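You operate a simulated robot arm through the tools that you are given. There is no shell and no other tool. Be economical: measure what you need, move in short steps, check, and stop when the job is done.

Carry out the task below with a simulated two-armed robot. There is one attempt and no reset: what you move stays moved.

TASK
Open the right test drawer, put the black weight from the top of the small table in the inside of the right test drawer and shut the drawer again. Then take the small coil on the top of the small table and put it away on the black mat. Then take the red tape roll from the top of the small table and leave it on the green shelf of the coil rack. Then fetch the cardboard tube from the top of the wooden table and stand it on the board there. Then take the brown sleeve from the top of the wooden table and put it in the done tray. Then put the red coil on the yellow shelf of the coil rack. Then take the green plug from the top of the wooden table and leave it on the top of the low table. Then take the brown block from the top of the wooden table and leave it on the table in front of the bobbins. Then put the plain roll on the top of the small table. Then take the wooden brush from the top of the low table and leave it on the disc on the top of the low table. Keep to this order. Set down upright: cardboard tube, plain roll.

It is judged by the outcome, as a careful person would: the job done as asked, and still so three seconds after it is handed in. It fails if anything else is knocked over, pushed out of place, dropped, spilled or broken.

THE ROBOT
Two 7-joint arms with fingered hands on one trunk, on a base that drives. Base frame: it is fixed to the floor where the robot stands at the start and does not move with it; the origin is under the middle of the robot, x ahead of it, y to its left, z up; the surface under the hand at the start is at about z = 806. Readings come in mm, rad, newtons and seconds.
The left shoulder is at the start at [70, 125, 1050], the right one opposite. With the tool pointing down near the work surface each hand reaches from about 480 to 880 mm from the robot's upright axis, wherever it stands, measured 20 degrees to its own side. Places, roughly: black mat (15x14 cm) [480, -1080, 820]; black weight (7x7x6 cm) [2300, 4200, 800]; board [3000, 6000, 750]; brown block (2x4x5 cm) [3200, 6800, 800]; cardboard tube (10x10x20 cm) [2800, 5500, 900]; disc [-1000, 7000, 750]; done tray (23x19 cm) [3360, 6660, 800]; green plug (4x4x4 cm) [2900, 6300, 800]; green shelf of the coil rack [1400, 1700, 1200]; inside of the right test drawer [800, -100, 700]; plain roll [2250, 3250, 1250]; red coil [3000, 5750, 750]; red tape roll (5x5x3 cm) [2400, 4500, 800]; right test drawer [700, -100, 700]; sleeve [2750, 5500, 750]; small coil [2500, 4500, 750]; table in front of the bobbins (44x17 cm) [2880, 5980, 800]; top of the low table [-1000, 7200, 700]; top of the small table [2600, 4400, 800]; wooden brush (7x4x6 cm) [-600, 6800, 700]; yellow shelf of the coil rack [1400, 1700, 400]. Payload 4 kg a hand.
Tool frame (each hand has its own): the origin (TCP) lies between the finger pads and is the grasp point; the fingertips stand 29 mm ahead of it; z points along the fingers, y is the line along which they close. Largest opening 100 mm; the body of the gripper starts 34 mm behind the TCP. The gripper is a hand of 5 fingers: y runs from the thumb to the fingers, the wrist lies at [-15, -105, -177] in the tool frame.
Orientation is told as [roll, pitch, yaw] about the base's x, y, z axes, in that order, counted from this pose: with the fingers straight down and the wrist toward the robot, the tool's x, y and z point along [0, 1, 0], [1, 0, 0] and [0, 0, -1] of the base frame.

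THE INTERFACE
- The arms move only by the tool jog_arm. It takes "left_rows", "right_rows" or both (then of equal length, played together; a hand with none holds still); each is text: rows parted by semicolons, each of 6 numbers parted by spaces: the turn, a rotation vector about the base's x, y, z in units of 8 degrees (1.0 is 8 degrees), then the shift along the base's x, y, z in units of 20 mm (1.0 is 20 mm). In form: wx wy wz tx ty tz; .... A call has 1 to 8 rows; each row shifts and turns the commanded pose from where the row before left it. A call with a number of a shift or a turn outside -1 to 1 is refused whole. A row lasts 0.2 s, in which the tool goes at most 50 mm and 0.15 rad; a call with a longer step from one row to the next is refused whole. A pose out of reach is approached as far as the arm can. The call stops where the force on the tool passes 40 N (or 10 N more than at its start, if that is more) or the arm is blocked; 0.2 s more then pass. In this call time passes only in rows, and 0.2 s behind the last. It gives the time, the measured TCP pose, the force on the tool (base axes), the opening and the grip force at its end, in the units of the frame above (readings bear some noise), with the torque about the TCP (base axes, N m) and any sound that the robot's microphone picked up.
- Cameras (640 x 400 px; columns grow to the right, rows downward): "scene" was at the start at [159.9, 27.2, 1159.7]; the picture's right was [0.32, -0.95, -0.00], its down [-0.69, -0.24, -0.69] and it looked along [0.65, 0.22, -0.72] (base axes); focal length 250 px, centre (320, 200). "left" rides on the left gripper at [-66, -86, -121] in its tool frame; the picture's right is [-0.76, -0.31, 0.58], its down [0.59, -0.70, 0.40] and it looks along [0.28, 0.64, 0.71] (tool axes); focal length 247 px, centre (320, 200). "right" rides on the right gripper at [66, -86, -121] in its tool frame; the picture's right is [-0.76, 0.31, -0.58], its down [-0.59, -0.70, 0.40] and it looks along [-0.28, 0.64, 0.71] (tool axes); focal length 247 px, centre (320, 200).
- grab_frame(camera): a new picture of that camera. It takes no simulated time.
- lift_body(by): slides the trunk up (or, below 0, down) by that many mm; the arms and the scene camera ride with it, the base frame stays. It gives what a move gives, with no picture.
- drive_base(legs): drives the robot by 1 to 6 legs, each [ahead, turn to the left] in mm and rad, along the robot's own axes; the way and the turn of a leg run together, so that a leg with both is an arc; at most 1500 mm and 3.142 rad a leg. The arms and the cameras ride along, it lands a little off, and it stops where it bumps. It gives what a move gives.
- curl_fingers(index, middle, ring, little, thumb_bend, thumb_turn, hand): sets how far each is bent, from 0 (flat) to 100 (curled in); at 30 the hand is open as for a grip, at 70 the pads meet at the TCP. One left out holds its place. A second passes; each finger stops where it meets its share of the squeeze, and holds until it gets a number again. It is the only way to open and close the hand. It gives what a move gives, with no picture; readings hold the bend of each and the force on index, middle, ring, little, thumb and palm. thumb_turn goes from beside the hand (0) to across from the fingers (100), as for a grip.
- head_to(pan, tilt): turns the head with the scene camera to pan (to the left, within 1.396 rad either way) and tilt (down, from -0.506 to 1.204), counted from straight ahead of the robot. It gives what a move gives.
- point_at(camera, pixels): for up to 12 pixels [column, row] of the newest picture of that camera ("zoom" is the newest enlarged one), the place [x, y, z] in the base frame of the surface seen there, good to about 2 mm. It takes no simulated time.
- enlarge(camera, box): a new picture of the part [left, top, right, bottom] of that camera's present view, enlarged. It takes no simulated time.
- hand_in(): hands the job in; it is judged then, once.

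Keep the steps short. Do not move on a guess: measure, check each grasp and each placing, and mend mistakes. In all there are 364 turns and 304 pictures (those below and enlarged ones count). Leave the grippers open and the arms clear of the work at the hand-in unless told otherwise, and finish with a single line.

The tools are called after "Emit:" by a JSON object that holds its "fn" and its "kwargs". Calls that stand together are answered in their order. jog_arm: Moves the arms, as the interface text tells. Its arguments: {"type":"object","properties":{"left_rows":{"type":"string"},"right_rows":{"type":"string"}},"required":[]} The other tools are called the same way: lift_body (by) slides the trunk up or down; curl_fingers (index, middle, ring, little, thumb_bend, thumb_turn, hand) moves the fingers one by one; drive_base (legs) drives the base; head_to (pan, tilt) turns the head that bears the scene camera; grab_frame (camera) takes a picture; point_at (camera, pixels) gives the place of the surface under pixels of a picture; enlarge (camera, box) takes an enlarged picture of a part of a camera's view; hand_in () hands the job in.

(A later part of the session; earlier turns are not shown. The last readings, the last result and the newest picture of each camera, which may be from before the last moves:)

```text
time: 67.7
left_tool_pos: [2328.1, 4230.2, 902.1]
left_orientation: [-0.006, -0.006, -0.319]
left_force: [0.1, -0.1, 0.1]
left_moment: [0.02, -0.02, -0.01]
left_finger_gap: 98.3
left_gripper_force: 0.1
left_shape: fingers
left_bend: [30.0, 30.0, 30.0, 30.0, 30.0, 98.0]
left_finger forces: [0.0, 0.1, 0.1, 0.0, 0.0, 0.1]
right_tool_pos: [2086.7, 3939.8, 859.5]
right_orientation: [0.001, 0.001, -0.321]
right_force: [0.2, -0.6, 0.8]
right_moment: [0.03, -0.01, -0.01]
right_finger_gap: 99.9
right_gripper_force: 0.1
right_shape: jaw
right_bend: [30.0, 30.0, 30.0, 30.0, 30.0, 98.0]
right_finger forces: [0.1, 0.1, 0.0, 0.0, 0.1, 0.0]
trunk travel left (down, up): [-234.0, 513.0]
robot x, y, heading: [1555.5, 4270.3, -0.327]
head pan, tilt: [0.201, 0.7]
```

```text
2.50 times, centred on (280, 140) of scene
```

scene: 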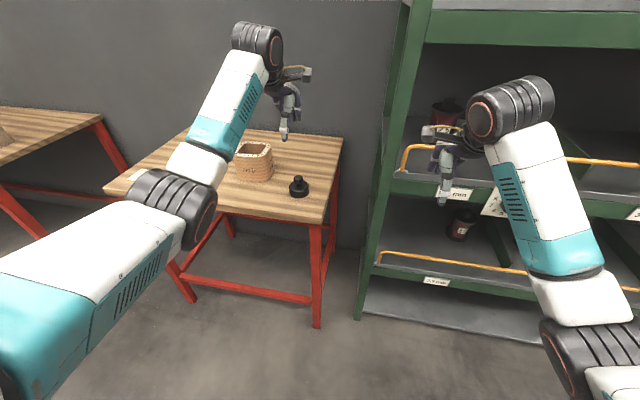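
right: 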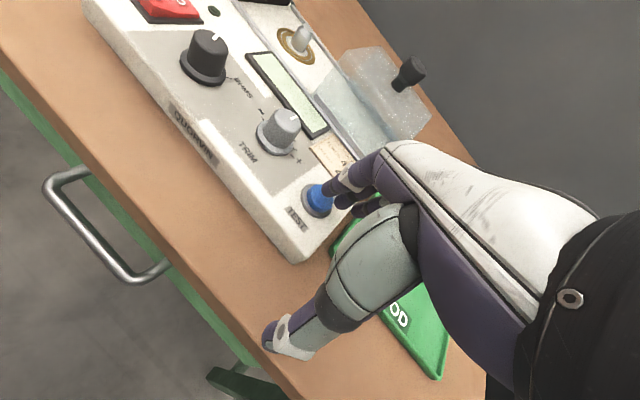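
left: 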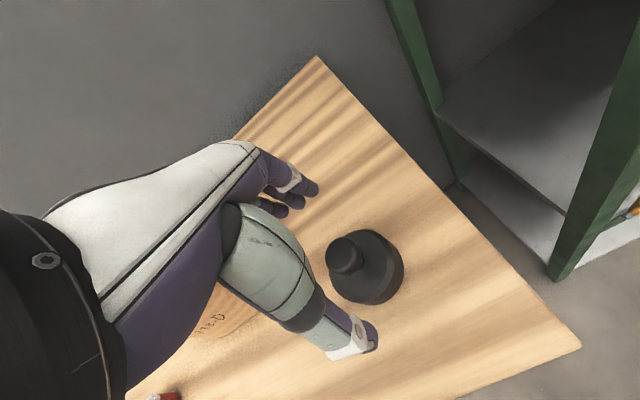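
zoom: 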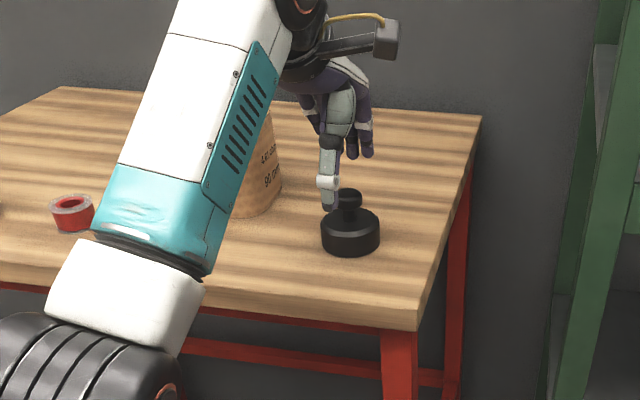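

The hand straddles the weight, so I'll lower 67 mm to TCP z≈835.

Emit:
{"fn": "lift_body", "kwargs": {"by": -67}}

Emit:
{"fn": "grab_frame", "kwargs": {"camera": "left"}}

Emit:
{"fn": "enlarge", "kwargs": {"camera": "scene", "box": [200, 60, 360, 220]}}

```text
time: 68.8
left_tool_pos: [2325.4, 4230.4, 836.3]
left_orientation: [-0.006, -0.008, -0.321]
left_force: [0.6, -0.7, 0.2]
left_moment: [0.0, -0.01, 0.02]
left_finger_gap: 98.4
left_gripper_force: 0.0
left_shape: fingers
left_bend: [30.0, 30.0, 30.0, 30.0, 30.0, 98.0]
left_finger forces: [0.0, 0.1, 0.1, 0.0, 0.1, 0.0]
right_tool_pos: [2088.2, 3941.5, 791.6]
right_orientation: [0.0, 0.001, -0.321]
right_force: [0.1, 0.8, 1.3]
right_moment: [-0.02, 0.0, -0.01]
right_finger_gap: 99.7
right_gripper_force: 0.0
right_shape: jaw
right_bend: [30.0, 30.0, 30.0, 30.0, 30.0, 98.0]
right_finger forces: [0.0, 0.0, 0.0, 0.0, 0.0, 0.0]
trunk travel left (down, up): [-167.0, 580.0]
robot x, y, heading: [1559.3, 4269.4, -0.322]
head pan, tilt: [0.201, 0.7]
```

```text
281 pictures are left
```

left: 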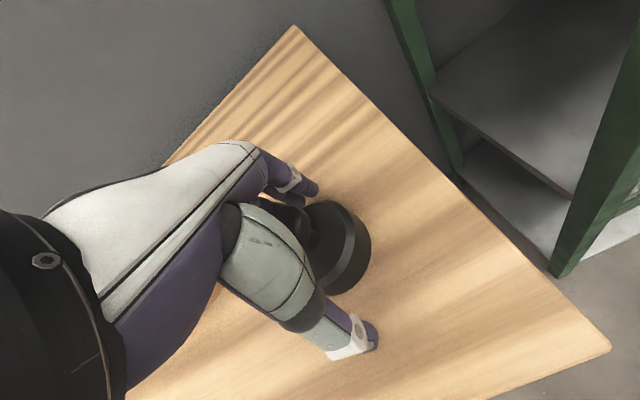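

```text
2.50 times, centred on (280, 140) of scene
```

zoom: 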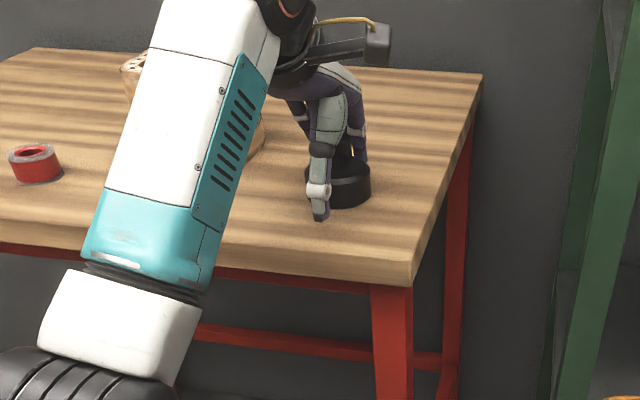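

The TCP projects to about (310,242) in the wrist view and the disc is centred there, so I'll close the hand.

Emit:
{"fn": "curl_fingers", "kwargs": {"hand": "left", "index": 70, "middle": 70, "ring": 70, "little": 70, "thumb_bend": 70}}

Emit:
{"fn": "lift_body", "kwargs": {"by": 40}}

Emit:
{"fn": "grab_frame", "kwargs": {"camera": "left"}}

Emit:
{"fn": "enlarge", "kwargs": {"camera": "scene", "box": [200, 60, 360, 220]}}

```text
time: 69.8
left_tool_pos: [2327.2, 4230.0, 835.7]
left_orientation: [-0.004, -0.006, -0.32]
left_force: [3.5, 0.3, 3.9]
left_moment: [0.02, 0.07, -0.02]
left_finger_gap: 55.8
left_gripper_force: 20.6
left_shape: fingers
left_bend: [58.0, 60.0, 65.0, 70.0, 49.0, 95.0]
left_finger forces: [10.9, 8.4, 2.9, 0.1, 18.6, 0.0]
right_tool_pos: [2087.6, 3940.1, 789.4]
right_orientation: [-0.002, 0.002, -0.32]
right_force: [0.6, -0.8, -0.9]
right_moment: [0.01, 0.0, 0.01]
right_finger_gap: 99.9
right_gripper_force: 0.1
right_shape: jaw
right_bend: [30.0, 30.0, 30.0, 30.0, 30.0, 98.0]
right_finger forces: [0.0, 0.0, 0.0, 0.0, 0.1, 0.0]
trunk travel left (down, up): [-167.0, 580.0]
robot x, y, heading: [1555.6, 4270.5, -0.324]
head pan, tilt: [0.201, 0.7]
```

```text
time: 70.6
left_tool_pos: [2326.8, 4229.9, 873.1]
left_orientation: [-0.003, 0.001, -0.32]
left_force: [-0.2, 1.0, -7.3]
left_moment: [-0.05, -0.09, -0.01]
left_finger_gap: 55.6
left_gripper_force: 20.0
left_shape: fingers
left_bend: [58.0, 61.0, 66.0, 70.0, 49.0, 95.0]
left_finger forces: [9.8, 7.6, 2.7, 0.1, 19.6, 0.0]
right_tool_pos: [2089.3, 3940.3, 828.1]
right_orientation: [0.001, 0.005, -0.321]
right_force: [0.8, -0.5, 0.6]
right_moment: [0.02, 0.02, 0.02]
right_finger_gap: 99.7
right_gripper_force: 0.0
right_shape: jaw
right_bend: [30.0, 30.0, 30.0, 30.0, 30.0, 98.0]
right_finger forces: [0.1, 0.0, 0.0, 0.0, 0.0, 0.0]
trunk travel left (down, up): [-207.0, 540.0]
robot x, y, heading: [1559.4, 4268.5, -0.321]
head pan, tilt: [0.201, 0.7]
```

```text
279 pictures are left
```

left: 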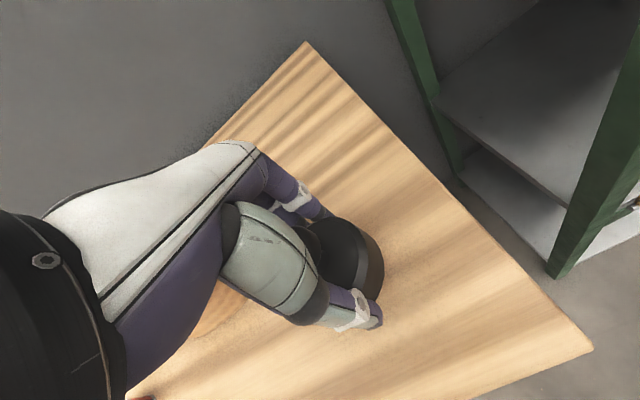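

```text
2.50 times, centred on (280, 140) of scene
```

zoom: 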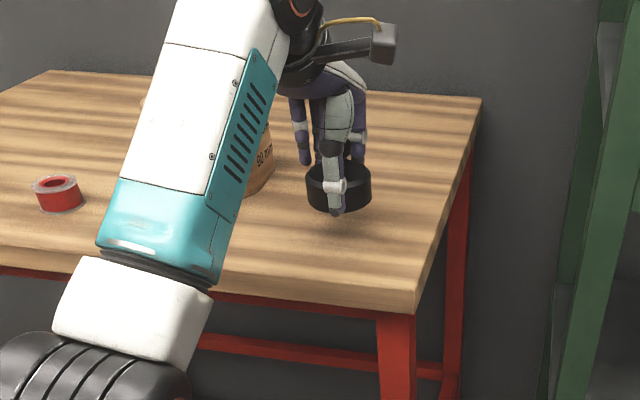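

The weight is held: load is about 7 N and it is clear of the table. I'll raise it, back off, and drive back to the drawer along the known-clear lane.

Emit:
{"fn": "lift_body", "kwargs": {"by": 150}}

Emit:
{"fn": "drive_base", "kwargs": {"legs": [[-200, 0], [0, -1.711], [1500, 0], [1500, 0], [1500, 0], [125, 0]]}}

Emit:
{"fn": "head_to", "kwargs": {"pan": 0.3, "tilt": 0.6}}

Emit:
{"fn": "drive_base", "kwargs": {"legs": [[0, 1.713]]}}

Emit:
{"fn": "grab_frame", "kwargs": {"camera": "scene"}}

```text
time: 72.4
left_tool_pos: [2328.0, 4229.7, 1022.6]
left_orientation: [-0.005, -0.002, -0.318]
left_force: [0.1, -0.1, -8.1]
left_moment: [-0.02, -0.12, -0.01]
left_finger_gap: 55.5
left_gripper_force: 19.5
left_shape: fingers
left_bend: [58.0, 61.0, 66.0, 70.0, 49.0, 95.0]
left_finger forces: [9.7, 7.5, 2.7, 0.0, 19.5, 0.0]
right_tool_pos: [2088.2, 3939.2, 979.0]
right_orientation: [0.001, 0.004, -0.32]
right_force: [0.2, -0.4, -0.7]
right_moment: [0.03, -0.01, -0.01]
right_finger_gap: 99.8
right_gripper_force: 0.1
right_shape: jaw
right_bend: [30.0, 30.0, 30.0, 30.0, 30.0, 98.0]
right_finger forces: [0.0, 0.0, 0.0, 0.0, 0.0, 0.0]
trunk travel left (down, up): [-357.0, 390.0]
robot x, y, heading: [1556.1, 4268.3, -0.321]
head pan, tilt: [0.201, 0.7]
```

```text
time: 100.3
left_tool_pos: [-899.4, -547.7, 1021.0]
left_orientation: [0.008, 0.011, -2.061]
left_force: [8.6, 5.2, -2.7]
left_moment: [-0.33, 0.66, -0.46]
left_finger_gap: 55.2
left_gripper_force: 18.7
left_shape: fingers
left_bend: [59.0, 62.0, 66.0, 70.0, 48.0, 95.0]
left_finger forces: [9.4, 6.8, 3.0, 0.0, 18.1, 0.0]
right_tool_pos: [-1154.1, -267.1, 979.2]
right_orientation: [-0.001, 0.001, -2.048]
right_force: [0.2, -0.1, 0.2]
right_moment: [0.0, 0.0, -0.01]
right_finger_gap: 99.8
right_gripper_force: 0.0
right_shape: jaw
right_bend: [30.0, 30.0, 30.0, 30.0, 30.0, 98.0]
right_finger forces: [0.0, 0.0, 0.1, 0.0, 0.0, 0.0]
trunk travel left (down, up): [-357.0, 390.0]
robot x, y, heading: [-747.9, 204.1, -2.048]
head pan, tilt: [0.201, 0.7]
stopped in leg 6: the force on the tool passed its limit at 196 N (the readings are from after the stop); the commanded pose is now the measured one
```

```text
time: 100.9
left_tool_pos: [-900.0, -548.0, 1022.6]
left_orientation: [0.009, 0.008, -2.061]
left_force: [12.1, 5.7, -6.5]
left_moment: [-0.78, 0.92, -0.68]
left_finger_gap: 55.2
left_gripper_force: 18.8
left_shape: fingers
left_bend: [59.0, 62.0, 66.0, 70.0, 48.0, 96.0]
left_finger forces: [8.9, 6.9, 3.4, 0.1, 18.2, 0.1]
right_tool_pos: [-1153.1, -267.7, 981.1]
right_orientation: [-0.002, 0.002, -2.048]
right_force: [0.6, 0.1, 0.2]
right_moment: [0.02, -0.01, 0.01]
right_finger_gap: 99.7
right_gripper_force: 0.0
right_shape: jaw
right_bend: [30.0, 30.0, 30.0, 30.0, 30.0, 98.0]
right_finger forces: [0.0, 0.0, 0.0, 0.0, 0.0, 0.0]
trunk travel left (down, up): [-357.0, 390.0]
robot x, y, heading: [-748.2, 205.4, -2.048]
head pan, tilt: [0.3, 0.6]
```

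```text
time: 102.9
left_tool_pos: [-593.1, -547.0, 1019.1]
left_orientation: [0.01, 0.015, -1.657]
left_force: [-0.2, 0.2, -6.3]
left_moment: [-0.07, 0.01, -0.02]
left_finger_gap: 55.1
left_gripper_force: 18.9
left_shape: fingers
left_bend: [59.0, 62.0, 66.0, 70.0, 48.0, 95.0]
left_finger forces: [10.3, 6.6, 2.9, 0.1, 18.1, 0.0]
right_tool_pos: [-952.5, -388.6, 979.4]
right_orientation: [-0.017, 0.01, -1.686]
right_force: [-5.8, 6.5, 2.8]
right_moment: [0.01, 0.06, -0.32]
right_finger_gap: 97.1
right_gripper_force: 0.0
right_shape: jaw
right_bend: [35.0, 30.0, 30.0, 30.0, 30.0, 98.0]
right_finger forces: [8.9, 0.0, 0.0, 0.0, 0.1, 0.0]
trunk travel left (down, up): [-357.0, 390.0]
robot x, y, heading: [-747.1, 203.8, -1.652]
head pan, tilt: [0.3, 0.6]
stopped in leg 1: the force on the tool passed its limit at 67 N (the readings are from after the stop); the commanded pose is now the measured one
```

```text
277 pictures are left
```

scene: 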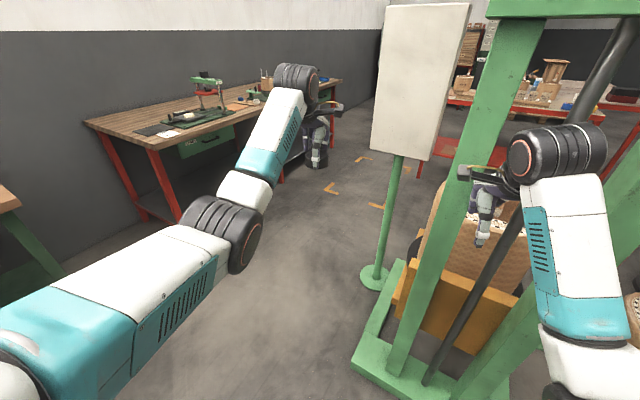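

I bumped something I hadn't seen: a green frame and a sign panel stand behind here. I'll measure where they are before moving further.

Emit:
{"fn": "point_at", "kwargs": {"camera": "scene", "pixels": [[375, 276], [420, 30], [405, 120], [372, 140], [445, 100], [495, 150], [560, 180], [365, 350], [485, 200], [600, 110], [530, 10], [460, 360]]}}

Emit:
{"fn": "grab_frame", "kwargs": {"camera": "right"}}

Emit:
{"fn": "grab_frame", "kwargs": {"camera": "left"}}

```text
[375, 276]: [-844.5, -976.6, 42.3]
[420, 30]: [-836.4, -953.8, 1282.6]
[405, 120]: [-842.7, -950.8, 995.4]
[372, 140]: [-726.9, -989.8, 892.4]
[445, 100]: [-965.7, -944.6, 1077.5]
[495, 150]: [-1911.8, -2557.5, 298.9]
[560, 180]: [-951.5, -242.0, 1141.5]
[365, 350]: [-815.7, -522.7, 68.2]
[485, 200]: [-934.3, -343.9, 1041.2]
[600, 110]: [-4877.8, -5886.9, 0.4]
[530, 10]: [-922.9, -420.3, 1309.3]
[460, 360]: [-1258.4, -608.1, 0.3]
```

```text
276 pictures are left
```

right: 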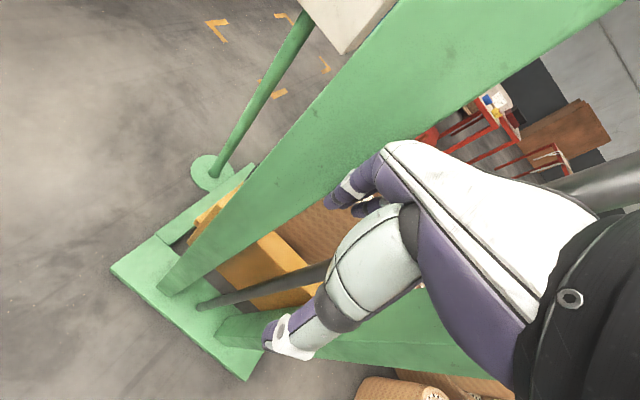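

```text
275 pictures are left
```

left: 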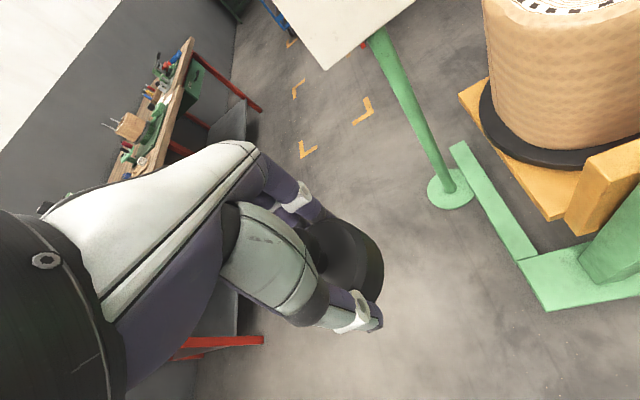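

What I touched is the heavy green spool frame, while the sign (y≈-976) was not reached. The weight is still held. I'll unturn slightly to free the right hand and back straight off.

Emit:
{"fn": "drive_base", "kwargs": {"legs": [[0, -0.08], [-400, 0]]}}

Emit:
{"fn": "grab_frame", "kwargs": {"camera": "scene"}}

```text
time: 105.9
left_tool_pos: [-584.3, -163.3, 1021.1]
left_orientation: [0.007, 0.011, -1.727]
left_force: [1.4, 0.6, -6.8]
left_moment: [-0.08, 0.05, -0.01]
left_finger_gap: 55.1
left_gripper_force: 18.8
left_shape: fingers
left_bend: [59.0, 62.0, 66.0, 70.0, 48.0, 95.0]
left_finger forces: [10.2, 6.7, 2.9, 0.0, 18.2, 0.0]
right_tool_pos: [-931.2, 19.8, 979.8]
right_orientation: [-0.017, 0.008, -1.755]
right_force: [-0.1, -0.3, 0.5]
right_moment: [-0.03, 0.02, 0.03]
right_finger_gap: 99.9
right_gripper_force: 0.1
right_shape: jaw
right_bend: [30.0, 30.0, 30.0, 30.0, 30.0, 98.0]
right_finger forces: [0.0, 0.0, 0.1, 0.1, 0.1, 0.0]
trunk travel left (down, up): [-357.0, 390.0]
robot x, y, heading: [-683.5, 597.8, -1.72]
head pan, tilt: [0.3, 0.6]
```

```text
274 pictures are left
```

scene: 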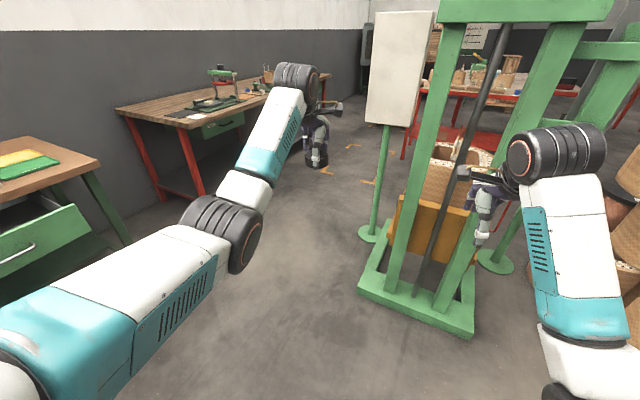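

All is still standing. I'll approach via a waypoint at about (-573,153), which is clear of the frame, then face the drawer.

Emit:
{"fn": "drive_base", "kwargs": {"legs": [[0, 0.392], [458, 0], [0, 1.008]]}}

Emit:
{"fn": "head_to", "kwargs": {"pan": 0.1, "tilt": 0.6}}

Emit:
{"fn": "grab_frame", "kwargs": {"camera": "scene"}}

```text
time: 112.5
left_tool_pos: [192.3, 124.5, 1020.3]
left_orientation: [0.007, 0.013, -0.333]
left_force: [0.6, -0.5, -6.4]
left_moment: [-0.03, -0.05, 0.0]
left_finger_gap: 54.6
left_gripper_force: 19.0
left_shape: fingers
left_bend: [59.0, 62.0, 66.0, 70.0, 49.0, 95.0]
left_finger forces: [10.1, 6.7, 2.9, 0.1, 18.0, 0.1]
right_tool_pos: [-49.7, -185.6, 978.5]
right_orientation: [-0.018, 0.009, -0.363]
right_force: [-0.1, 0.5, 0.0]
right_moment: [0.02, 0.02, 0.02]
right_finger_gap: 99.6
right_gripper_force: 0.0
right_shape: jaw
right_bend: [30.0, 30.0, 30.0, 30.0, 30.0, 98.0]
right_finger forces: [0.0, 0.0, 0.0, 0.0, 0.0, 0.0]
trunk travel left (down, up): [-357.0, 390.0]
robot x, y, heading: [-576.2, 158.3, -0.322]
head pan, tilt: [0.3, 0.6]
```

```text
time: 113.2
left_tool_pos: [192.2, 123.7, 1019.9]
left_orientation: [0.009, 0.012, -0.335]
left_force: [0.5, 1.4, -6.8]
left_moment: [-0.03, -0.08, -0.02]
left_finger_gap: 54.6
left_gripper_force: 18.6
left_shape: fingers
left_bend: [59.0, 62.0, 66.0, 70.0, 49.0, 95.0]
left_finger forces: [10.2, 6.7, 3.0, 0.1, 18.1, 0.1]
right_tool_pos: [-49.3, -184.2, 978.2]
right_orientation: [-0.018, 0.011, -0.36]
right_force: [-0.1, 0.8, 0.5]
right_moment: [0.01, -0.01, 0.0]
right_finger_gap: 99.8
right_gripper_force: 0.1
right_shape: jaw
right_bend: [30.0, 30.0, 30.0, 30.0, 30.0, 98.0]
right_finger forces: [0.0, 0.1, 0.0, 0.0, 0.1, 0.0]
trunk travel left (down, up): [-357.0, 390.0]
robot x, y, heading: [-578.7, 157.9, -0.322]
head pan, tilt: [0.099, 0.6]
```

```text
273 pictures are left
```

scene: 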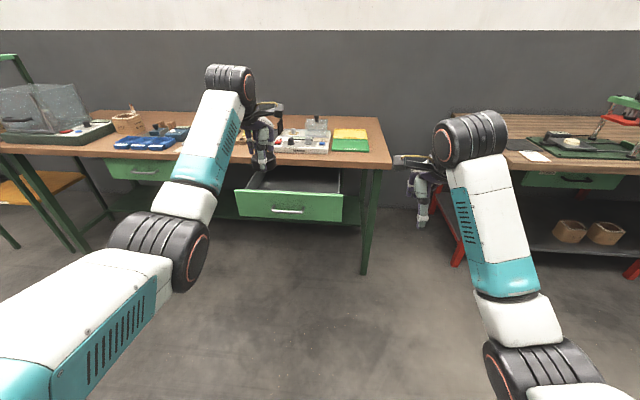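

The TCP is aligned with the drawer, with about 300 mm to go. I'll drive in, then look.

Emit:
{"fn": "drive_base", "kwargs": {"legs": [[300, 0]]}}

Emit:
{"fn": "head_to", "kwargs": {"pan": 0.25, "tilt": 0.85}}

Emit:
{"fn": "grab_frame", "kwargs": {"camera": "scene"}}

Emit:
{"fn": "grab_frame", "kwargs": {"camera": "left"}}

```text
time: 115.2
left_tool_pos: [479.9, 32.4, 1019.5]
left_orientation: [0.008, 0.012, -0.327]
left_force: [-0.1, 0.0, -7.7]
left_moment: [-0.04, -0.12, 0.04]
left_finger_gap: 54.8
left_gripper_force: 19.4
left_shape: fingers
left_bend: [59.0, 62.0, 66.0, 70.0, 49.0, 95.0]
left_finger forces: [10.2, 6.9, 3.0, 0.1, 17.9, 0.1]
right_tool_pos: [240.2, -277.7, 979.3]
right_orientation: [-0.017, 0.009, -0.354]
right_force: [-0.4, -0.5, -0.1]
right_moment: [-0.03, 0.03, 0.04]
right_finger_gap: 99.5
right_gripper_force: 0.0
right_shape: jaw
right_bend: [30.0, 30.0, 30.0, 30.0, 30.0, 98.0]
right_finger forces: [0.0, 0.0, 0.1, 0.1, 0.0, 0.1]
trunk travel left (down, up): [-357.0, 390.0]
robot x, y, heading: [-286.8, 57.6, -0.317]
head pan, tilt: [0.099, 0.6]
```

```text
time: 116.0
left_tool_pos: [479.1, 33.0, 1019.3]
left_orientation: [0.007, 0.012, -0.327]
left_force: [-0.3, 0.6, -6.7]
left_moment: [-0.05, -0.07, 0.02]
left_finger_gap: 54.9
left_gripper_force: 19.1
left_shape: fingers
left_bend: [59.0, 62.0, 66.0, 70.0, 49.0, 95.0]
left_finger forces: [10.2, 6.8, 3.0, 0.1, 18.1, 0.0]
right_tool_pos: [240.3, -276.1, 978.4]
right_orientation: [-0.018, 0.007, -0.354]
right_force: [0.7, -0.1, 0.6]
right_moment: [-0.02, -0.02, 0.02]
right_finger_gap: 100.0
right_gripper_force: 0.1
right_shape: jaw
right_bend: [30.0, 30.0, 30.0, 30.0, 30.0, 98.0]
right_finger forces: [0.1, 0.0, 0.0, 0.1, 0.0, 0.0]
trunk travel left (down, up): [-357.0, 390.0]
robot x, y, heading: [-291.0, 66.4, -0.321]
head pan, tilt: [0.25, 0.85]
```

```text
272 pictures are left
```

scene: 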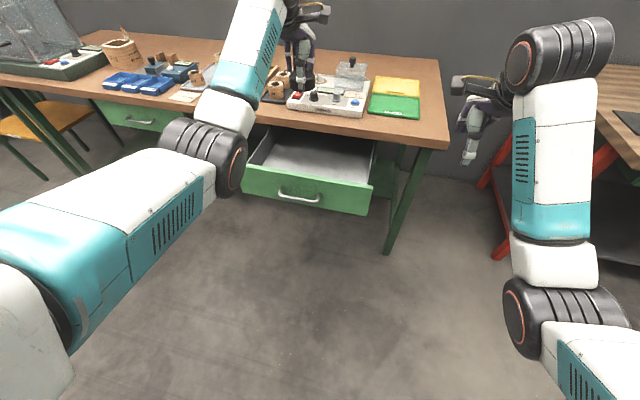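

```text
271 pictures are left
```

left: 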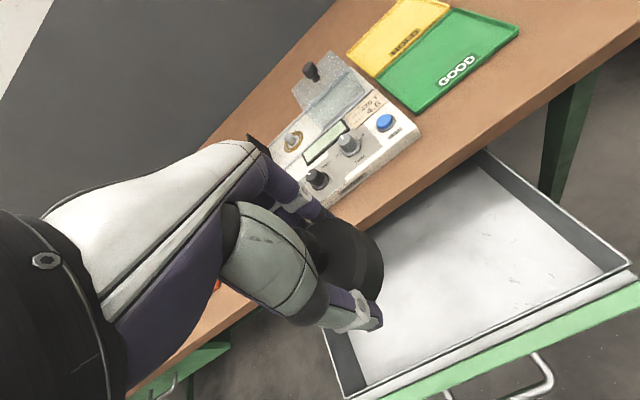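

I'll measure the drawer's edges from the wrist view to find the clearances.

Emit:
{"fn": "point_at", "kwargs": {"camera": "left", "pixels": [[440, 172], [395, 207], [450, 351], [545, 303], [345, 378], [600, 250], [420, 300], [500, 240], [335, 345]]}}

```text
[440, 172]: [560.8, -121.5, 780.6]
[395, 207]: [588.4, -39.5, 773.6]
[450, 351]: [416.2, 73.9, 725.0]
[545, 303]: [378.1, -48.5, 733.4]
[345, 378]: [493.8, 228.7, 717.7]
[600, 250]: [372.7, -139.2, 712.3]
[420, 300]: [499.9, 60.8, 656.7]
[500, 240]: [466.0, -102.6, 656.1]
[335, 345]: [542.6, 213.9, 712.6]
```

The opening is 197 mm deep and the hand needs to go 20 mm ahead. I'll shift and lower in stages.

Emit:
{"fn": "jog_arm", "kwargs": {"left_rows": "0 0 0 1.0 -0.33 0"}}

Emit:
{"fn": "lift_body", "kwargs": {"by": -220}}

Emit:
{"fn": "grab_frame", "kwargs": {"camera": "left"}}

Emit:
{"fn": "grab_frame", "kwargs": {"camera": "scene"}}

```text
time: 116.4
left_tool_pos: [498.3, 27.1, 1019.1]
left_orientation: [0.007, 0.013, -0.326]
left_force: [-1.2, -0.1, -7.3]
left_moment: [-0.02, -0.1, -0.01]
left_finger_gap: 54.7
left_gripper_force: 19.2
left_shape: fingers
left_bend: [59.0, 62.0, 66.0, 70.0, 49.0, 95.0]
left_finger forces: [10.2, 7.0, 3.1, 0.0, 18.1, 0.0]
right_tool_pos: [239.7, -278.7, 978.1]
right_orientation: [-0.017, 0.009, -0.353]
right_force: [0.3, 0.4, 0.0]
right_moment: [-0.02, 0.01, 0.03]
right_finger_gap: 99.7
right_gripper_force: 0.1
right_shape: jaw
right_bend: [30.0, 30.0, 30.0, 30.0, 30.0, 98.0]
right_finger forces: [0.0, 0.0, 0.0, 0.0, 0.0, 0.1]
trunk travel left (down, up): [-357.0, 390.0]
robot x, y, heading: [-294.7, 62.2, -0.323]
head pan, tilt: [0.25, 0.85]
```

```text
time: 118.8
left_tool_pos: [499.0, 27.1, 799.9]
left_orientation: [0.009, 0.011, -0.325]
left_force: [0.0, -0.5, -6.6]
left_moment: [-0.06, -0.05, 0.01]
left_finger_gap: 54.9
left_gripper_force: 18.8
left_shape: fingers
left_bend: [59.0, 62.0, 66.0, 70.0, 49.0, 95.0]
left_finger forces: [10.1, 6.9, 3.0, 0.0, 18.1, 0.1]
right_tool_pos: [239.3, -277.5, 759.6]
right_orientation: [-0.018, 0.005, -0.354]
right_force: [-0.1, 0.3, 1.2]
right_moment: [-0.01, 0.01, 0.02]
right_finger_gap: 99.9
right_gripper_force: 0.1
right_shape: jaw
right_bend: [30.0, 30.0, 30.0, 30.0, 30.0, 98.0]
right_finger forces: [0.1, 0.1, 0.0, 0.0, 0.0, 0.0]
trunk travel left (down, up): [-137.0, 610.0]
robot x, y, heading: [-290.7, 63.0, -0.316]
head pan, tilt: [0.25, 0.85]
```

```text
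270 pictures are left
```

left: 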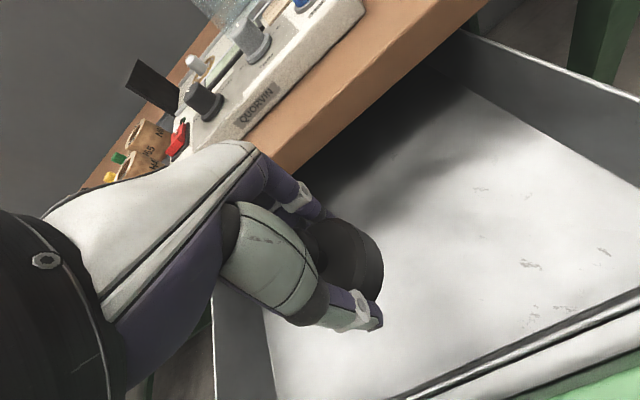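

```text
269 pictures are left
```

scene: 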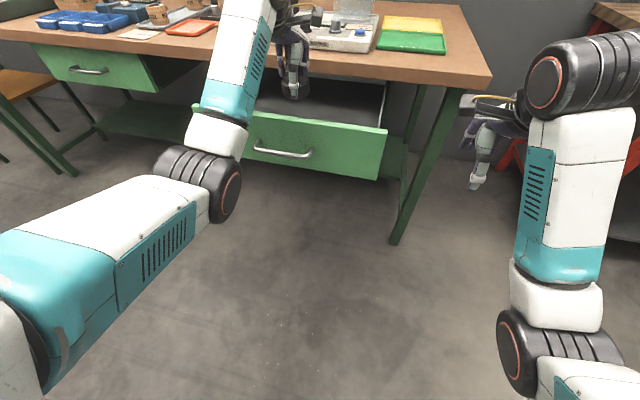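

It's clear so far. I'll lower 90 mm more.

Emit:
{"fn": "lift_body", "kwargs": {"by": -90}}

Emit:
{"fn": "grab_frame", "kwargs": {"camera": "left"}}

Emit:
{"fn": "enlarge", "kwargs": {"camera": "scene", "box": [160, 0, 420, 160]}}

```text
time: 120.0
left_tool_pos: [498.8, 25.4, 712.1]
left_orientation: [0.007, 0.009, -0.326]
left_force: [-0.6, 0.2, -6.6]
left_moment: [0.0, -0.07, 0.0]
left_finger_gap: 54.7
left_gripper_force: 19.2
left_shape: fingers
left_bend: [59.0, 62.0, 66.0, 70.0, 49.0, 95.0]
left_finger forces: [10.1, 6.8, 3.1, 0.0, 18.1, 0.1]
right_tool_pos: [239.5, -277.1, 668.9]
right_orientation: [-0.018, 0.008, -0.353]
right_force: [0.2, 0.3, 0.2]
right_moment: [0.04, 0.0, 0.0]
right_finger_gap: 99.8
right_gripper_force: 0.0
right_shape: jaw
right_bend: [30.0, 30.0, 30.0, 30.0, 30.0, 98.0]
right_finger forces: [0.0, 0.1, 0.0, 0.1, 0.0, 0.0]
trunk travel left (down, up): [-47.0, 700.0]
robot x, y, heading: [-289.3, 61.9, -0.317]
head pan, tilt: [0.25, 0.85]
```

```text
268 pictures are left
```

left: 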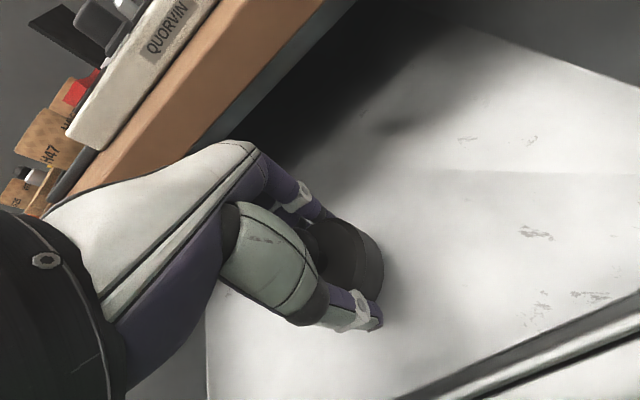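

```text
2.46 times, centred on (290, 80) of scene
```

zoom: 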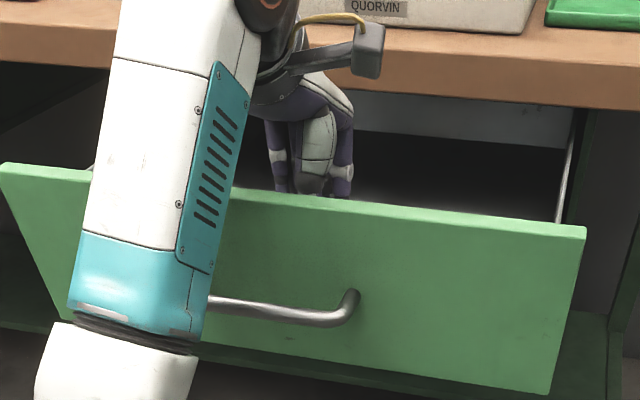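

I'll check that the forearm clears the drawer's front rim.

Emit:
{"fn": "point_at", "kwargs": {"camera": "zoom", "pixels": [[150, 190], [130, 280], [215, 240], [230, 150], [110, 350], [290, 70], [300, 110]]}}

```text
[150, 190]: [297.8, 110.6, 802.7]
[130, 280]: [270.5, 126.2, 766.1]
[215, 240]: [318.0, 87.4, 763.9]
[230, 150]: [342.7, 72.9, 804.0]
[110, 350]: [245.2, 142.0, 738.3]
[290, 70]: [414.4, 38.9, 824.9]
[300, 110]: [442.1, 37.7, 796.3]
```

The forearm is close above the rim because the elbow is low. I'll raise the trunk 100 mm and lower the hand with the arm instead, which makes the forearm steeper.

Emit:
{"fn": "lift_body", "kwargs": {"by": 100}}

Emit:
{"fn": "jog_arm", "kwargs": {"left_rows": "0 0 0 0 0 -1; 0 0 0 0 0 -1; 0 0 0 0 0 -1; 0 0 0 0 0 -1; 0 0 0 0 0 -0.9; 0 0 0 0 0 -0.4; 0 0 0 0 0 -0.25"}}

Emit:
{"fn": "enlarge", "kwargs": {"camera": "scene", "box": [160, 0, 420, 160]}}

Emit:
{"fn": "grab_frame", "kwargs": {"camera": "left"}}

```text
time: 121.3
left_tool_pos: [498.9, 26.6, 808.1]
left_orientation: [0.009, 0.015, -0.327]
left_force: [0.6, 0.0, -8.0]
left_moment: [-0.02, -0.09, 0.01]
left_finger_gap: 54.5
left_gripper_force: 19.1
left_shape: fingers
left_bend: [59.0, 62.0, 66.0, 70.0, 49.0, 95.0]
left_finger forces: [9.9, 6.9, 3.1, 0.0, 17.9, 0.0]
right_tool_pos: [240.9, -276.4, 766.3]
right_orientation: [-0.017, 0.008, -0.354]
right_force: [0.2, 0.7, 0.2]
right_moment: [-0.03, 0.03, 0.0]
right_finger_gap: 100.0
right_gripper_force: 0.0
right_shape: jaw
right_bend: [30.0, 30.0, 30.0, 30.0, 30.0, 98.0]
right_finger forces: [0.1, 0.0, 0.0, 0.0, 0.1, 0.1]
trunk travel left (down, up): [-147.0, 600.0]
robot x, y, heading: [-285.7, 65.0, -0.315]
head pan, tilt: [0.25, 0.85]
```

```text
time: 122.9
left_tool_pos: [499.0, 26.5, 699.0]
left_orientation: [0.01, 0.013, -0.325]
left_force: [-1.1, 0.4, -6.3]
left_moment: [-0.08, -0.07, -0.04]
left_finger_gap: 54.7
left_gripper_force: 18.8
left_shape: fingers
left_bend: [59.0, 62.0, 66.0, 70.0, 49.0, 95.0]
left_finger forces: [9.9, 6.8, 3.1, 0.0, 18.0, 0.0]
right_tool_pos: [240.0, -276.7, 767.4]
right_orientation: [-0.017, 0.01, -0.355]
right_force: [0.4, 0.5, -0.7]
right_moment: [-0.01, 0.02, 0.02]
right_finger_gap: 99.9
right_gripper_force: 0.1
right_shape: jaw
right_bend: [30.0, 30.0, 30.0, 30.0, 30.0, 98.0]
right_finger forces: [0.0, 0.1, 0.0, 0.0, 0.1, 0.0]
trunk travel left (down, up): [-147.0, 600.0]
robot x, y, heading: [-288.7, 58.0, -0.321]
head pan, tilt: [0.25, 0.85]
```

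```text
2.46 times, centred on (290, 80) of scene
```

zoom: 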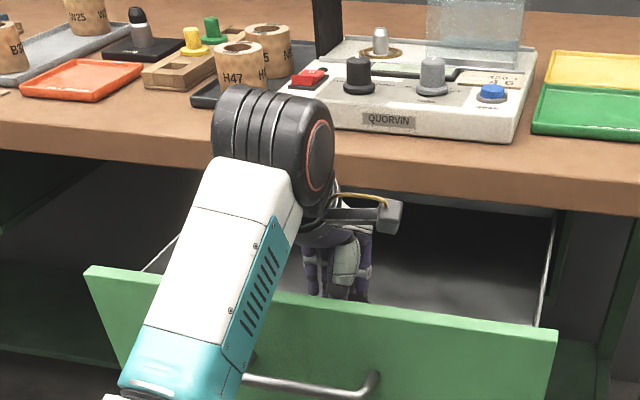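

```text
265 pictures are left
```

left: 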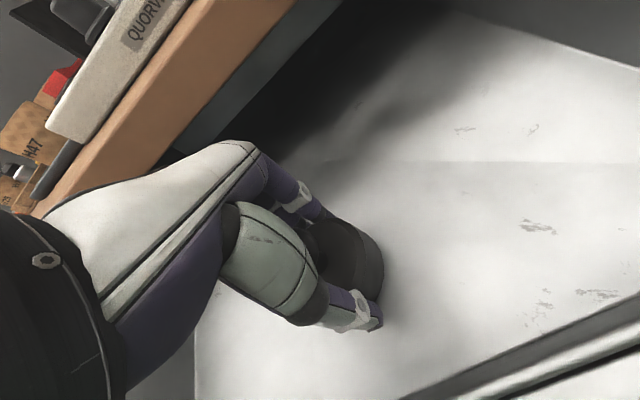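

There's still no contact, so I'll lower a few mm until the load comes off.

Emit:
{"fn": "jog_arm", "kwargs": {"left_rows": "0 0 0 0 0 -0.15; 0 0 0 0 0 -0.15"}}

Emit:
{"fn": "jog_arm", "kwargs": {"left_rows": "0 0 0 0 0 -0.15; 0 0 0 0 0 -0.1"}}

```text
time: 123.5
left_tool_pos: [499.6, 26.1, 692.8]
left_orientation: [0.009, 0.013, -0.326]
left_force: [0.3, 0.4, -6.6]
left_moment: [-0.06, -0.05, -0.04]
left_finger_gap: 54.6
left_gripper_force: 18.6
left_shape: fingers
left_bend: [59.0, 62.0, 66.0, 70.0, 49.0, 95.0]
left_finger forces: [9.9, 6.8, 3.1, 0.0, 18.0, 0.0]
right_tool_pos: [239.3, -277.5, 768.6]
right_orientation: [-0.017, 0.007, -0.354]
right_force: [-0.3, 1.1, 0.6]
right_moment: [-0.02, 0.0, 0.0]
right_finger_gap: 99.9
right_gripper_force: 0.1
right_shape: jaw
right_bend: [30.0, 30.0, 30.0, 30.0, 30.0, 98.0]
right_finger forces: [0.0, 0.0, 0.1, 0.0, 0.1, 0.0]
trunk travel left (down, up): [-147.0, 600.0]
robot x, y, heading: [-291.6, 64.5, -0.317]
head pan, tilt: [0.25, 0.85]
```

```text
time: 124.1
left_tool_pos: [499.3, 25.6, 691.8]
left_orientation: [0.008, 0.003, -0.327]
left_force: [1.9, -1.0, 4.4]
left_moment: [-0.01, -0.32, 0.01]
left_finger_gap: 54.8
left_gripper_force: 21.1
left_shape: fingers
left_bend: [59.0, 62.0, 67.0, 70.0, 49.0, 95.0]
left_finger forces: [10.1, 8.2, 3.6, 0.0, 19.8, 0.1]
right_tool_pos: [238.1, -276.9, 770.6]
right_orientation: [-0.018, 0.007, -0.354]
right_force: [-0.3, 0.1, 0.1]
right_moment: [0.03, -0.02, 0.01]
right_finger_gap: 99.9
right_gripper_force: 0.1
right_shape: jaw
right_bend: [30.0, 30.0, 30.0, 30.0, 30.0, 98.0]
right_finger forces: [0.0, 0.0, 0.1, 0.1, 0.1, 0.1]
trunk travel left (down, up): [-147.0, 600.0]
robot x, y, heading: [-291.0, 57.6, -0.316]
head pan, tilt: [0.25, 0.85]
```

Contact: the load has come off. I'll open the hand and rise straight up with the arm.

Emit:
{"fn": "curl_fingers", "kwargs": {"hand": "left", "index": 30, "middle": 30, "ring": 30, "little": 30, "thumb_bend": 30}}

Emit:
{"fn": "jog_arm", "kwargs": {"left_rows": "0 0 0 0 0 0.5; 0 0 0 0 0 1; 0 0 0 0 0 1; 0 0 0 0 0 1; 0 0 0 0 0 1; 0 0 0 0 0 1"}}

Emit:
{"fn": "lift_body", "kwargs": {"by": 200}}

Emit:
{"fn": "grab_frame", "kwargs": {"camera": "left"}}

```text
time: 125.1
left_tool_pos: [498.5, 25.6, 687.4]
left_orientation: [0.008, 0.009, -0.327]
left_force: [-0.6, -0.1, 0.5]
left_moment: [0.0, -0.02, -0.01]
left_finger_gap: 98.5
left_gripper_force: 0.0
left_shape: fingers
left_bend: [30.0, 30.0, 30.0, 30.0, 30.0, 97.0]
left_finger forces: [0.0, 0.0, 0.0, 0.0, 0.0, 0.0]
right_tool_pos: [239.5, -277.8, 769.3]
right_orientation: [-0.018, 0.008, -0.353]
right_force: [0.7, -0.1, 0.3]
right_moment: [0.0, 0.0, 0.0]
right_finger_gap: 100.0
right_gripper_force: 0.0
right_shape: jaw
right_bend: [30.0, 30.0, 30.0, 30.0, 30.0, 98.0]
right_finger forces: [0.1, 0.1, 0.0, 0.0, 0.1, 0.0]
trunk travel left (down, up): [-147.0, 600.0]
robot x, y, heading: [-289.6, 58.7, -0.321]
head pan, tilt: [0.25, 0.85]
```

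```text
time: 126.5
left_tool_pos: [498.4, 25.6, 799.3]
left_orientation: [0.009, 0.013, -0.327]
left_force: [-0.3, 0.0, 0.0]
left_moment: [0.02, -0.02, -0.02]
left_finger_gap: 98.4
left_gripper_force: 0.1
left_shape: fingers
left_bend: [30.0, 30.0, 30.0, 30.0, 30.0, 97.0]
left_finger forces: [0.1, 0.0, 0.0, 0.0, 0.0, 0.1]
right_tool_pos: [239.0, -276.7, 769.3]
right_orientation: [-0.019, 0.007, -0.354]
right_force: [0.2, 0.0, 0.1]
right_moment: [0.0, -0.01, 0.02]
right_finger_gap: 100.0
right_gripper_force: 0.2
right_shape: jaw
right_bend: [30.0, 30.0, 30.0, 30.0, 30.0, 98.0]
right_finger forces: [0.0, 0.1, 0.0, 0.0, 0.0, 0.0]
trunk travel left (down, up): [-147.0, 600.0]
robot x, y, heading: [-291.0, 64.8, -0.319]
head pan, tilt: [0.25, 0.85]
```

```text
time: 128.7
left_tool_pos: [499.8, 26.7, 997.7]
left_orientation: [0.009, 0.012, -0.327]
left_force: [-0.8, -0.1, -0.6]
left_moment: [-0.05, 0.0, 0.04]
left_finger_gap: 98.2
left_gripper_force: 0.1
left_shape: fingers
left_bend: [30.0, 30.0, 30.0, 30.0, 30.0, 97.0]
left_finger forces: [0.0, 0.1, 0.1, 0.0, 0.0, 0.0]
right_tool_pos: [239.6, -277.4, 968.3]
right_orientation: [-0.016, 0.01, -0.353]
right_force: [1.3, 0.0, -0.4]
right_moment: [0.02, -0.03, -0.01]
right_finger_gap: 99.9
right_gripper_force: 0.0
right_shape: jaw
right_bend: [30.0, 30.0, 30.0, 30.0, 30.0, 98.0]
right_finger forces: [0.1, 0.0, 0.1, 0.0, 0.1, 0.0]
trunk travel left (down, up): [-347.0, 400.0]
robot x, y, heading: [-292.1, 65.2, -0.321]
head pan, tilt: [0.25, 0.85]
```

```text
264 pictures are left
```

left: 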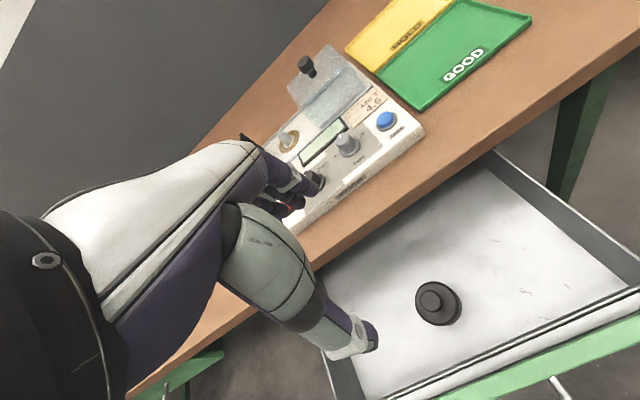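

The weight sits upright in the drawer. To shut it, I'll back off, point the left hand forward again at handle height, grip the bar, and drive forward.

Emit:
{"fn": "drive_base", "kwargs": {"legs": [[-350, 0]]}}

Emit:
{"fn": "jog_arm", "kwargs": {"left_rows": "-0.31 -0.95 0 -0.02 -0.07 0; -0.31 -0.95 0 -0.02 -0.07 0; -0.31 -0.95 0 -0.02 -0.07 0; -0.31 -0.95 0 -0.02 -0.07 0; -0.31 -0.95 0 -0.02 -0.07 0; -0.31 -0.95 0 -0.02 -0.07 0; -0.31 -0.95 0 -0.02 -0.07 0; -0.31 -0.95 0 -0.02 -0.07 0"}}

Emit:
{"fn": "jog_arm", "kwargs": {"left_rows": "-0.31 -0.95 0 0 0 0; -0.31 -0.95 0 0 0 0; -0.15 -0.5 0 0 0 0"}}

Emit:
{"fn": "lift_body", "kwargs": {"by": -298}}

Emit:
{"fn": "curl_fingers", "kwargs": {"hand": "left", "index": 40, "middle": 40, "ring": 40, "little": 40, "thumb_bend": 40}}

Emit:
{"fn": "grab_frame", "kwargs": {"camera": "scene"}}

```text
time: 131.0
left_tool_pos: [165.8, 133.1, 999.4]
left_orientation: [0.008, 0.01, -0.333]
left_force: [-0.2, -0.1, 0.0]
left_moment: [0.0, -0.01, 0.04]
left_finger_gap: 98.3
left_gripper_force: 0.2
left_shape: fingers
left_bend: [30.0, 30.0, 30.0, 30.0, 30.0, 97.0]
left_finger forces: [0.1, 0.0, 0.0, 0.0, 0.1, 0.1]
right_tool_pos: [-95.8, -168.3, 969.5]
right_orientation: [-0.018, 0.008, -0.361]
right_force: [0.3, -0.6, 0.8]
right_moment: [-0.02, 0.0, 0.01]
right_finger_gap: 99.9
right_gripper_force: 0.1
right_shape: jaw
right_bend: [30.0, 30.0, 30.0, 30.0, 30.0, 98.0]
right_finger forces: [0.0, 0.0, 0.0, 0.1, 0.1, 0.0]
trunk travel left (down, up): [-347.0, 400.0]
robot x, y, heading: [-621.1, 172.8, -0.323]
head pan, tilt: [0.25, 0.85]
```

```text
time: 132.8
left_tool_pos: [161.7, 122.0, 997.3]
left_orientation: [0.042, -1.107, -0.352]
left_force: [0.3, 0.6, 0.1]
left_moment: [0.02, 0.01, 0.0]
left_finger_gap: 98.3
left_gripper_force: 0.1
left_shape: fingers
left_bend: [30.0, 30.0, 30.0, 30.0, 30.0, 98.0]
left_finger forces: [0.0, 0.0, 0.0, 0.0, 0.1, 0.0]
right_tool_pos: [-95.1, -169.8, 968.6]
right_orientation: [-0.019, 0.007, -0.362]
right_force: [0.0, 0.2, -0.5]
right_moment: [0.03, 0.0, 0.01]
right_finger_gap: 99.9
right_gripper_force: 0.0
right_shape: jaw
right_bend: [30.0, 30.0, 30.0, 30.0, 30.0, 98.0]
right_finger forces: [0.0, 0.0, 0.1, 0.1, 0.0, 0.1]
trunk travel left (down, up): [-347.0, 400.0]
robot x, y, heading: [-622.9, 172.3, -0.323]
head pan, tilt: [0.25, 0.85]
```

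```text
time: 133.6
left_tool_pos: [162.7, 121.3, 999.5]
left_orientation: [0.172, -1.457, -0.476]
left_force: [0.2, -1.1, -0.3]
left_moment: [0.01, 0.03, 0.01]
left_finger_gap: 98.7
left_gripper_force: 0.2
left_shape: fingers
left_bend: [30.0, 30.0, 30.0, 30.0, 30.0, 98.0]
left_finger forces: [0.0, 0.0, 0.0, 0.0, 0.0, 0.1]
right_tool_pos: [-94.4, -169.9, 968.6]
right_orientation: [-0.016, 0.009, -0.36]
right_force: [-0.1, -0.6, 0.4]
right_moment: [0.03, 0.0, -0.04]
right_finger_gap: 100.0
right_gripper_force: 0.0
right_shape: jaw
right_bend: [30.0, 30.0, 30.0, 30.0, 30.0, 98.0]
right_finger forces: [0.0, 0.1, 0.1, 0.0, 0.0, 0.0]
trunk travel left (down, up): [-347.0, 400.0]
robot x, y, heading: [-621.8, 170.0, -0.325]
head pan, tilt: [0.25, 0.85]
```

```text
time: 136.6
left_tool_pos: [161.4, 122.3, 700.3]
left_orientation: [0.168, -1.458, -0.474]
left_force: [0.0, -0.2, 0.1]
left_moment: [0.01, -0.02, 0.01]
left_finger_gap: 98.6
left_gripper_force: 0.1
left_shape: fingers
left_bend: [30.0, 30.0, 30.0, 30.0, 30.0, 98.0]
left_finger forces: [0.1, 0.0, 0.1, 0.0, 0.0, 0.0]
right_tool_pos: [-95.3, -168.6, 671.2]
right_orientation: [-0.019, 0.006, -0.359]
right_force: [0.4, -0.3, 0.8]
right_moment: [0.02, 0.02, -0.01]
right_finger_gap: 100.2
right_gripper_force: 0.1
right_shape: jaw
right_bend: [30.0, 30.0, 30.0, 30.0, 30.0, 98.0]
right_finger forces: [0.1, 0.0, 0.1, 0.0, 0.0, 0.1]
trunk travel left (down, up): [-49.0, 698.0]
robot x, y, heading: [-625.8, 173.3, -0.319]
head pan, tilt: [0.25, 0.85]
```

```text
time: 137.6
left_tool_pos: [162.3, 122.2, 700.2]
left_orientation: [0.168, -1.455, -0.474]
left_force: [-0.2, 0.7, 0.1]
left_moment: [0.0, 0.03, -0.01]
left_finger_gap: 75.2
left_gripper_force: 0.0
left_shape: fingers
left_bend: [40.0, 40.0, 40.0, 40.0, 40.0, 98.0]
left_finger forces: [0.1, 0.0, 0.1, 0.0, 0.1, 0.0]
right_tool_pos: [-95.2, -169.6, 671.0]
right_orientation: [-0.017, 0.006, -0.361]
right_force: [-0.4, -0.8, -0.5]
right_moment: [-0.01, 0.01, 0.03]
right_finger_gap: 99.9
right_gripper_force: 0.0
right_shape: jaw
right_bend: [30.0, 30.0, 30.0, 30.0, 30.0, 98.0]
right_finger forces: [0.0, 0.0, 0.0, 0.1, 0.0, 0.0]
trunk travel left (down, up): [-49.0, 698.0]
robot x, y, heading: [-620.2, 170.6, -0.326]
head pan, tilt: [0.25, 0.85]
```

```text
263 pictures are left
```

scene: 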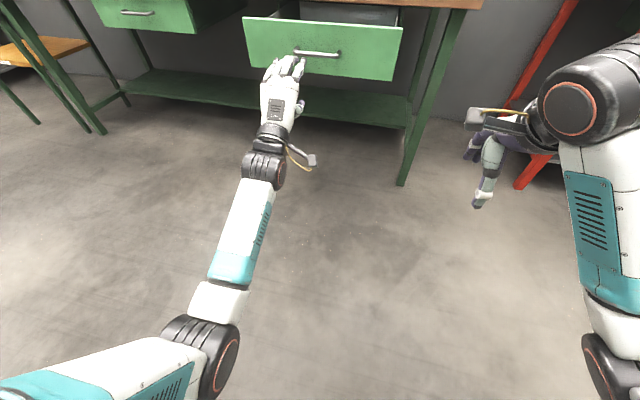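

The hand is in line with the bar. I'll drive 178 mm forward and grip.

Emit:
{"fn": "drive_base", "kwargs": {"legs": [[176, 0]]}}

Emit:
{"fn": "grab_frame", "kwargs": {"camera": "left"}}

Emit:
{"fn": "enlarge", "kwargs": {"camera": "scene", "box": [200, 40, 440, 190]}}

```text
time: 139.0
left_tool_pos: [327.7, 66.5, 699.5]
left_orientation: [0.166, -1.455, -0.474]
left_force: [0.2, 0.3, -0.5]
left_moment: [-0.02, -0.01, 0.03]
left_finger_gap: 75.1
left_gripper_force: 0.1
left_shape: fingers
left_bend: [40.0, 40.0, 40.0, 40.0, 40.0, 98.0]
left_finger forces: [0.0, 0.1, 0.1, 0.0, 0.0, 0.0]
right_tool_pos: [71.3, -224.9, 671.3]
right_orientation: [-0.016, 0.008, -0.36]
right_force: [0.3, 1.1, 0.4]
right_moment: [0.02, -0.02, 0.01]
right_finger_gap: 99.4
right_gripper_force: 0.1
right_shape: jaw
right_bend: [30.0, 30.0, 30.0, 30.0, 30.0, 98.0]
right_finger forces: [0.0, 0.0, 0.0, 0.1, 0.0, 0.0]
trunk travel left (down, up): [-49.0, 698.0]
robot x, y, heading: [-456.5, 118.1, -0.325]
head pan, tilt: [0.25, 0.85]
```

```text
262 pictures are left
```

left: 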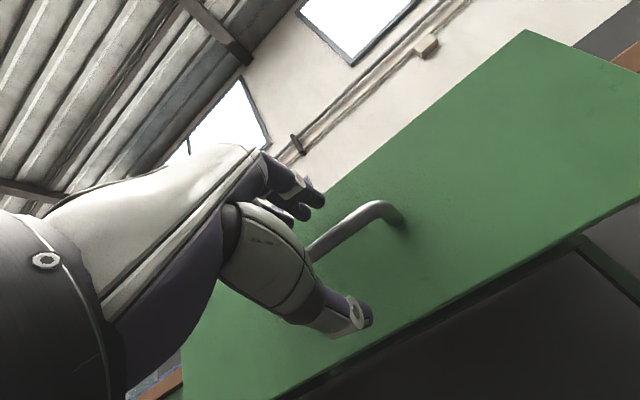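

```text
2.67 times, centred on (320, 115) of scene
```

zoom: 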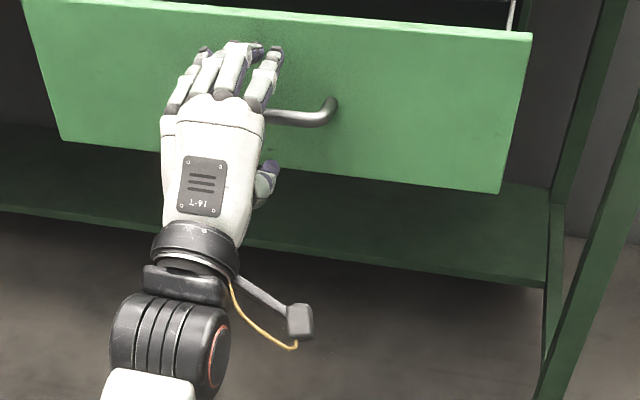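

The bar is between the fingers and thumb. I'll close and push.

Emit:
{"fn": "curl_fingers", "kwargs": {"hand": "left", "index": 75, "middle": 75, "ring": 75, "little": 75, "thumb_bend": 75}}

Emit:
{"fn": "drive_base", "kwargs": {"legs": [[232, 0]]}}

Emit:
{"fn": "grab_frame", "kwargs": {"camera": "scene"}}

```text
time: 140.0
left_tool_pos: [326.3, 66.0, 704.6]
left_orientation: [0.181, -1.462, -0.491]
left_force: [0.3, 0.9, 13.9]
left_moment: [0.32, -0.3, 0.13]
left_finger_gap: 2.3
left_gripper_force: 13.9
left_shape: fingers
left_bend: [74.0, 73.0, 73.0, 75.0, 67.0, 97.0]
left_finger forces: [5.7, 5.0, 6.4, 6.1, 6.0, 0.0]
right_tool_pos: [69.8, -224.0, 672.3]
right_orientation: [-0.017, 0.007, -0.361]
right_force: [-0.6, 0.6, -0.2]
right_moment: [0.01, -0.03, -0.02]
right_finger_gap: 99.7
right_gripper_force: 0.0
right_shape: jaw
right_bend: [30.0, 30.0, 30.0, 30.0, 30.0, 98.0]
right_finger forces: [0.0, 0.0, 0.0, 0.0, 0.0, 0.0]
trunk travel left (down, up): [-49.0, 698.0]
robot x, y, heading: [-455.7, 119.0, -0.315]
head pan, tilt: [0.25, 0.85]
```

```text
time: 141.8
left_tool_pos: [542.9, -3.4, 701.3]
left_orientation: [0.179, -1.458, -0.486]
left_force: [-3.8, -9.8, 16.8]
left_moment: [0.36, -0.34, -0.03]
left_finger_gap: 2.4
left_gripper_force: 15.3
left_shape: fingers
left_bend: [74.0, 73.0, 73.0, 75.0, 68.0, 97.0]
left_finger forces: [5.7, 4.6, 6.5, 8.0, 5.7, 0.0]
right_tool_pos: [287.6, -295.2, 671.1]
right_orientation: [-0.017, 0.007, -0.354]
right_force: [-0.3, -0.4, -0.6]
right_moment: [0.03, -0.01, -0.04]
right_finger_gap: 99.9
right_gripper_force: 0.2
right_shape: jaw
right_bend: [30.0, 30.0, 30.0, 30.0, 30.0, 98.0]
right_finger forces: [0.0, 0.0, 0.0, 0.0, 0.1, 0.0]
trunk travel left (down, up): [-49.0, 698.0]
robot x, y, heading: [-237.7, 45.5, -0.321]
head pan, tilt: [0.25, 0.85]
```

```text
260 pictures are left
```

scene: 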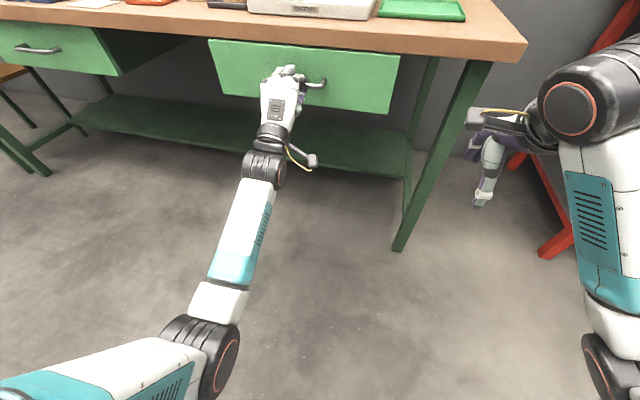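

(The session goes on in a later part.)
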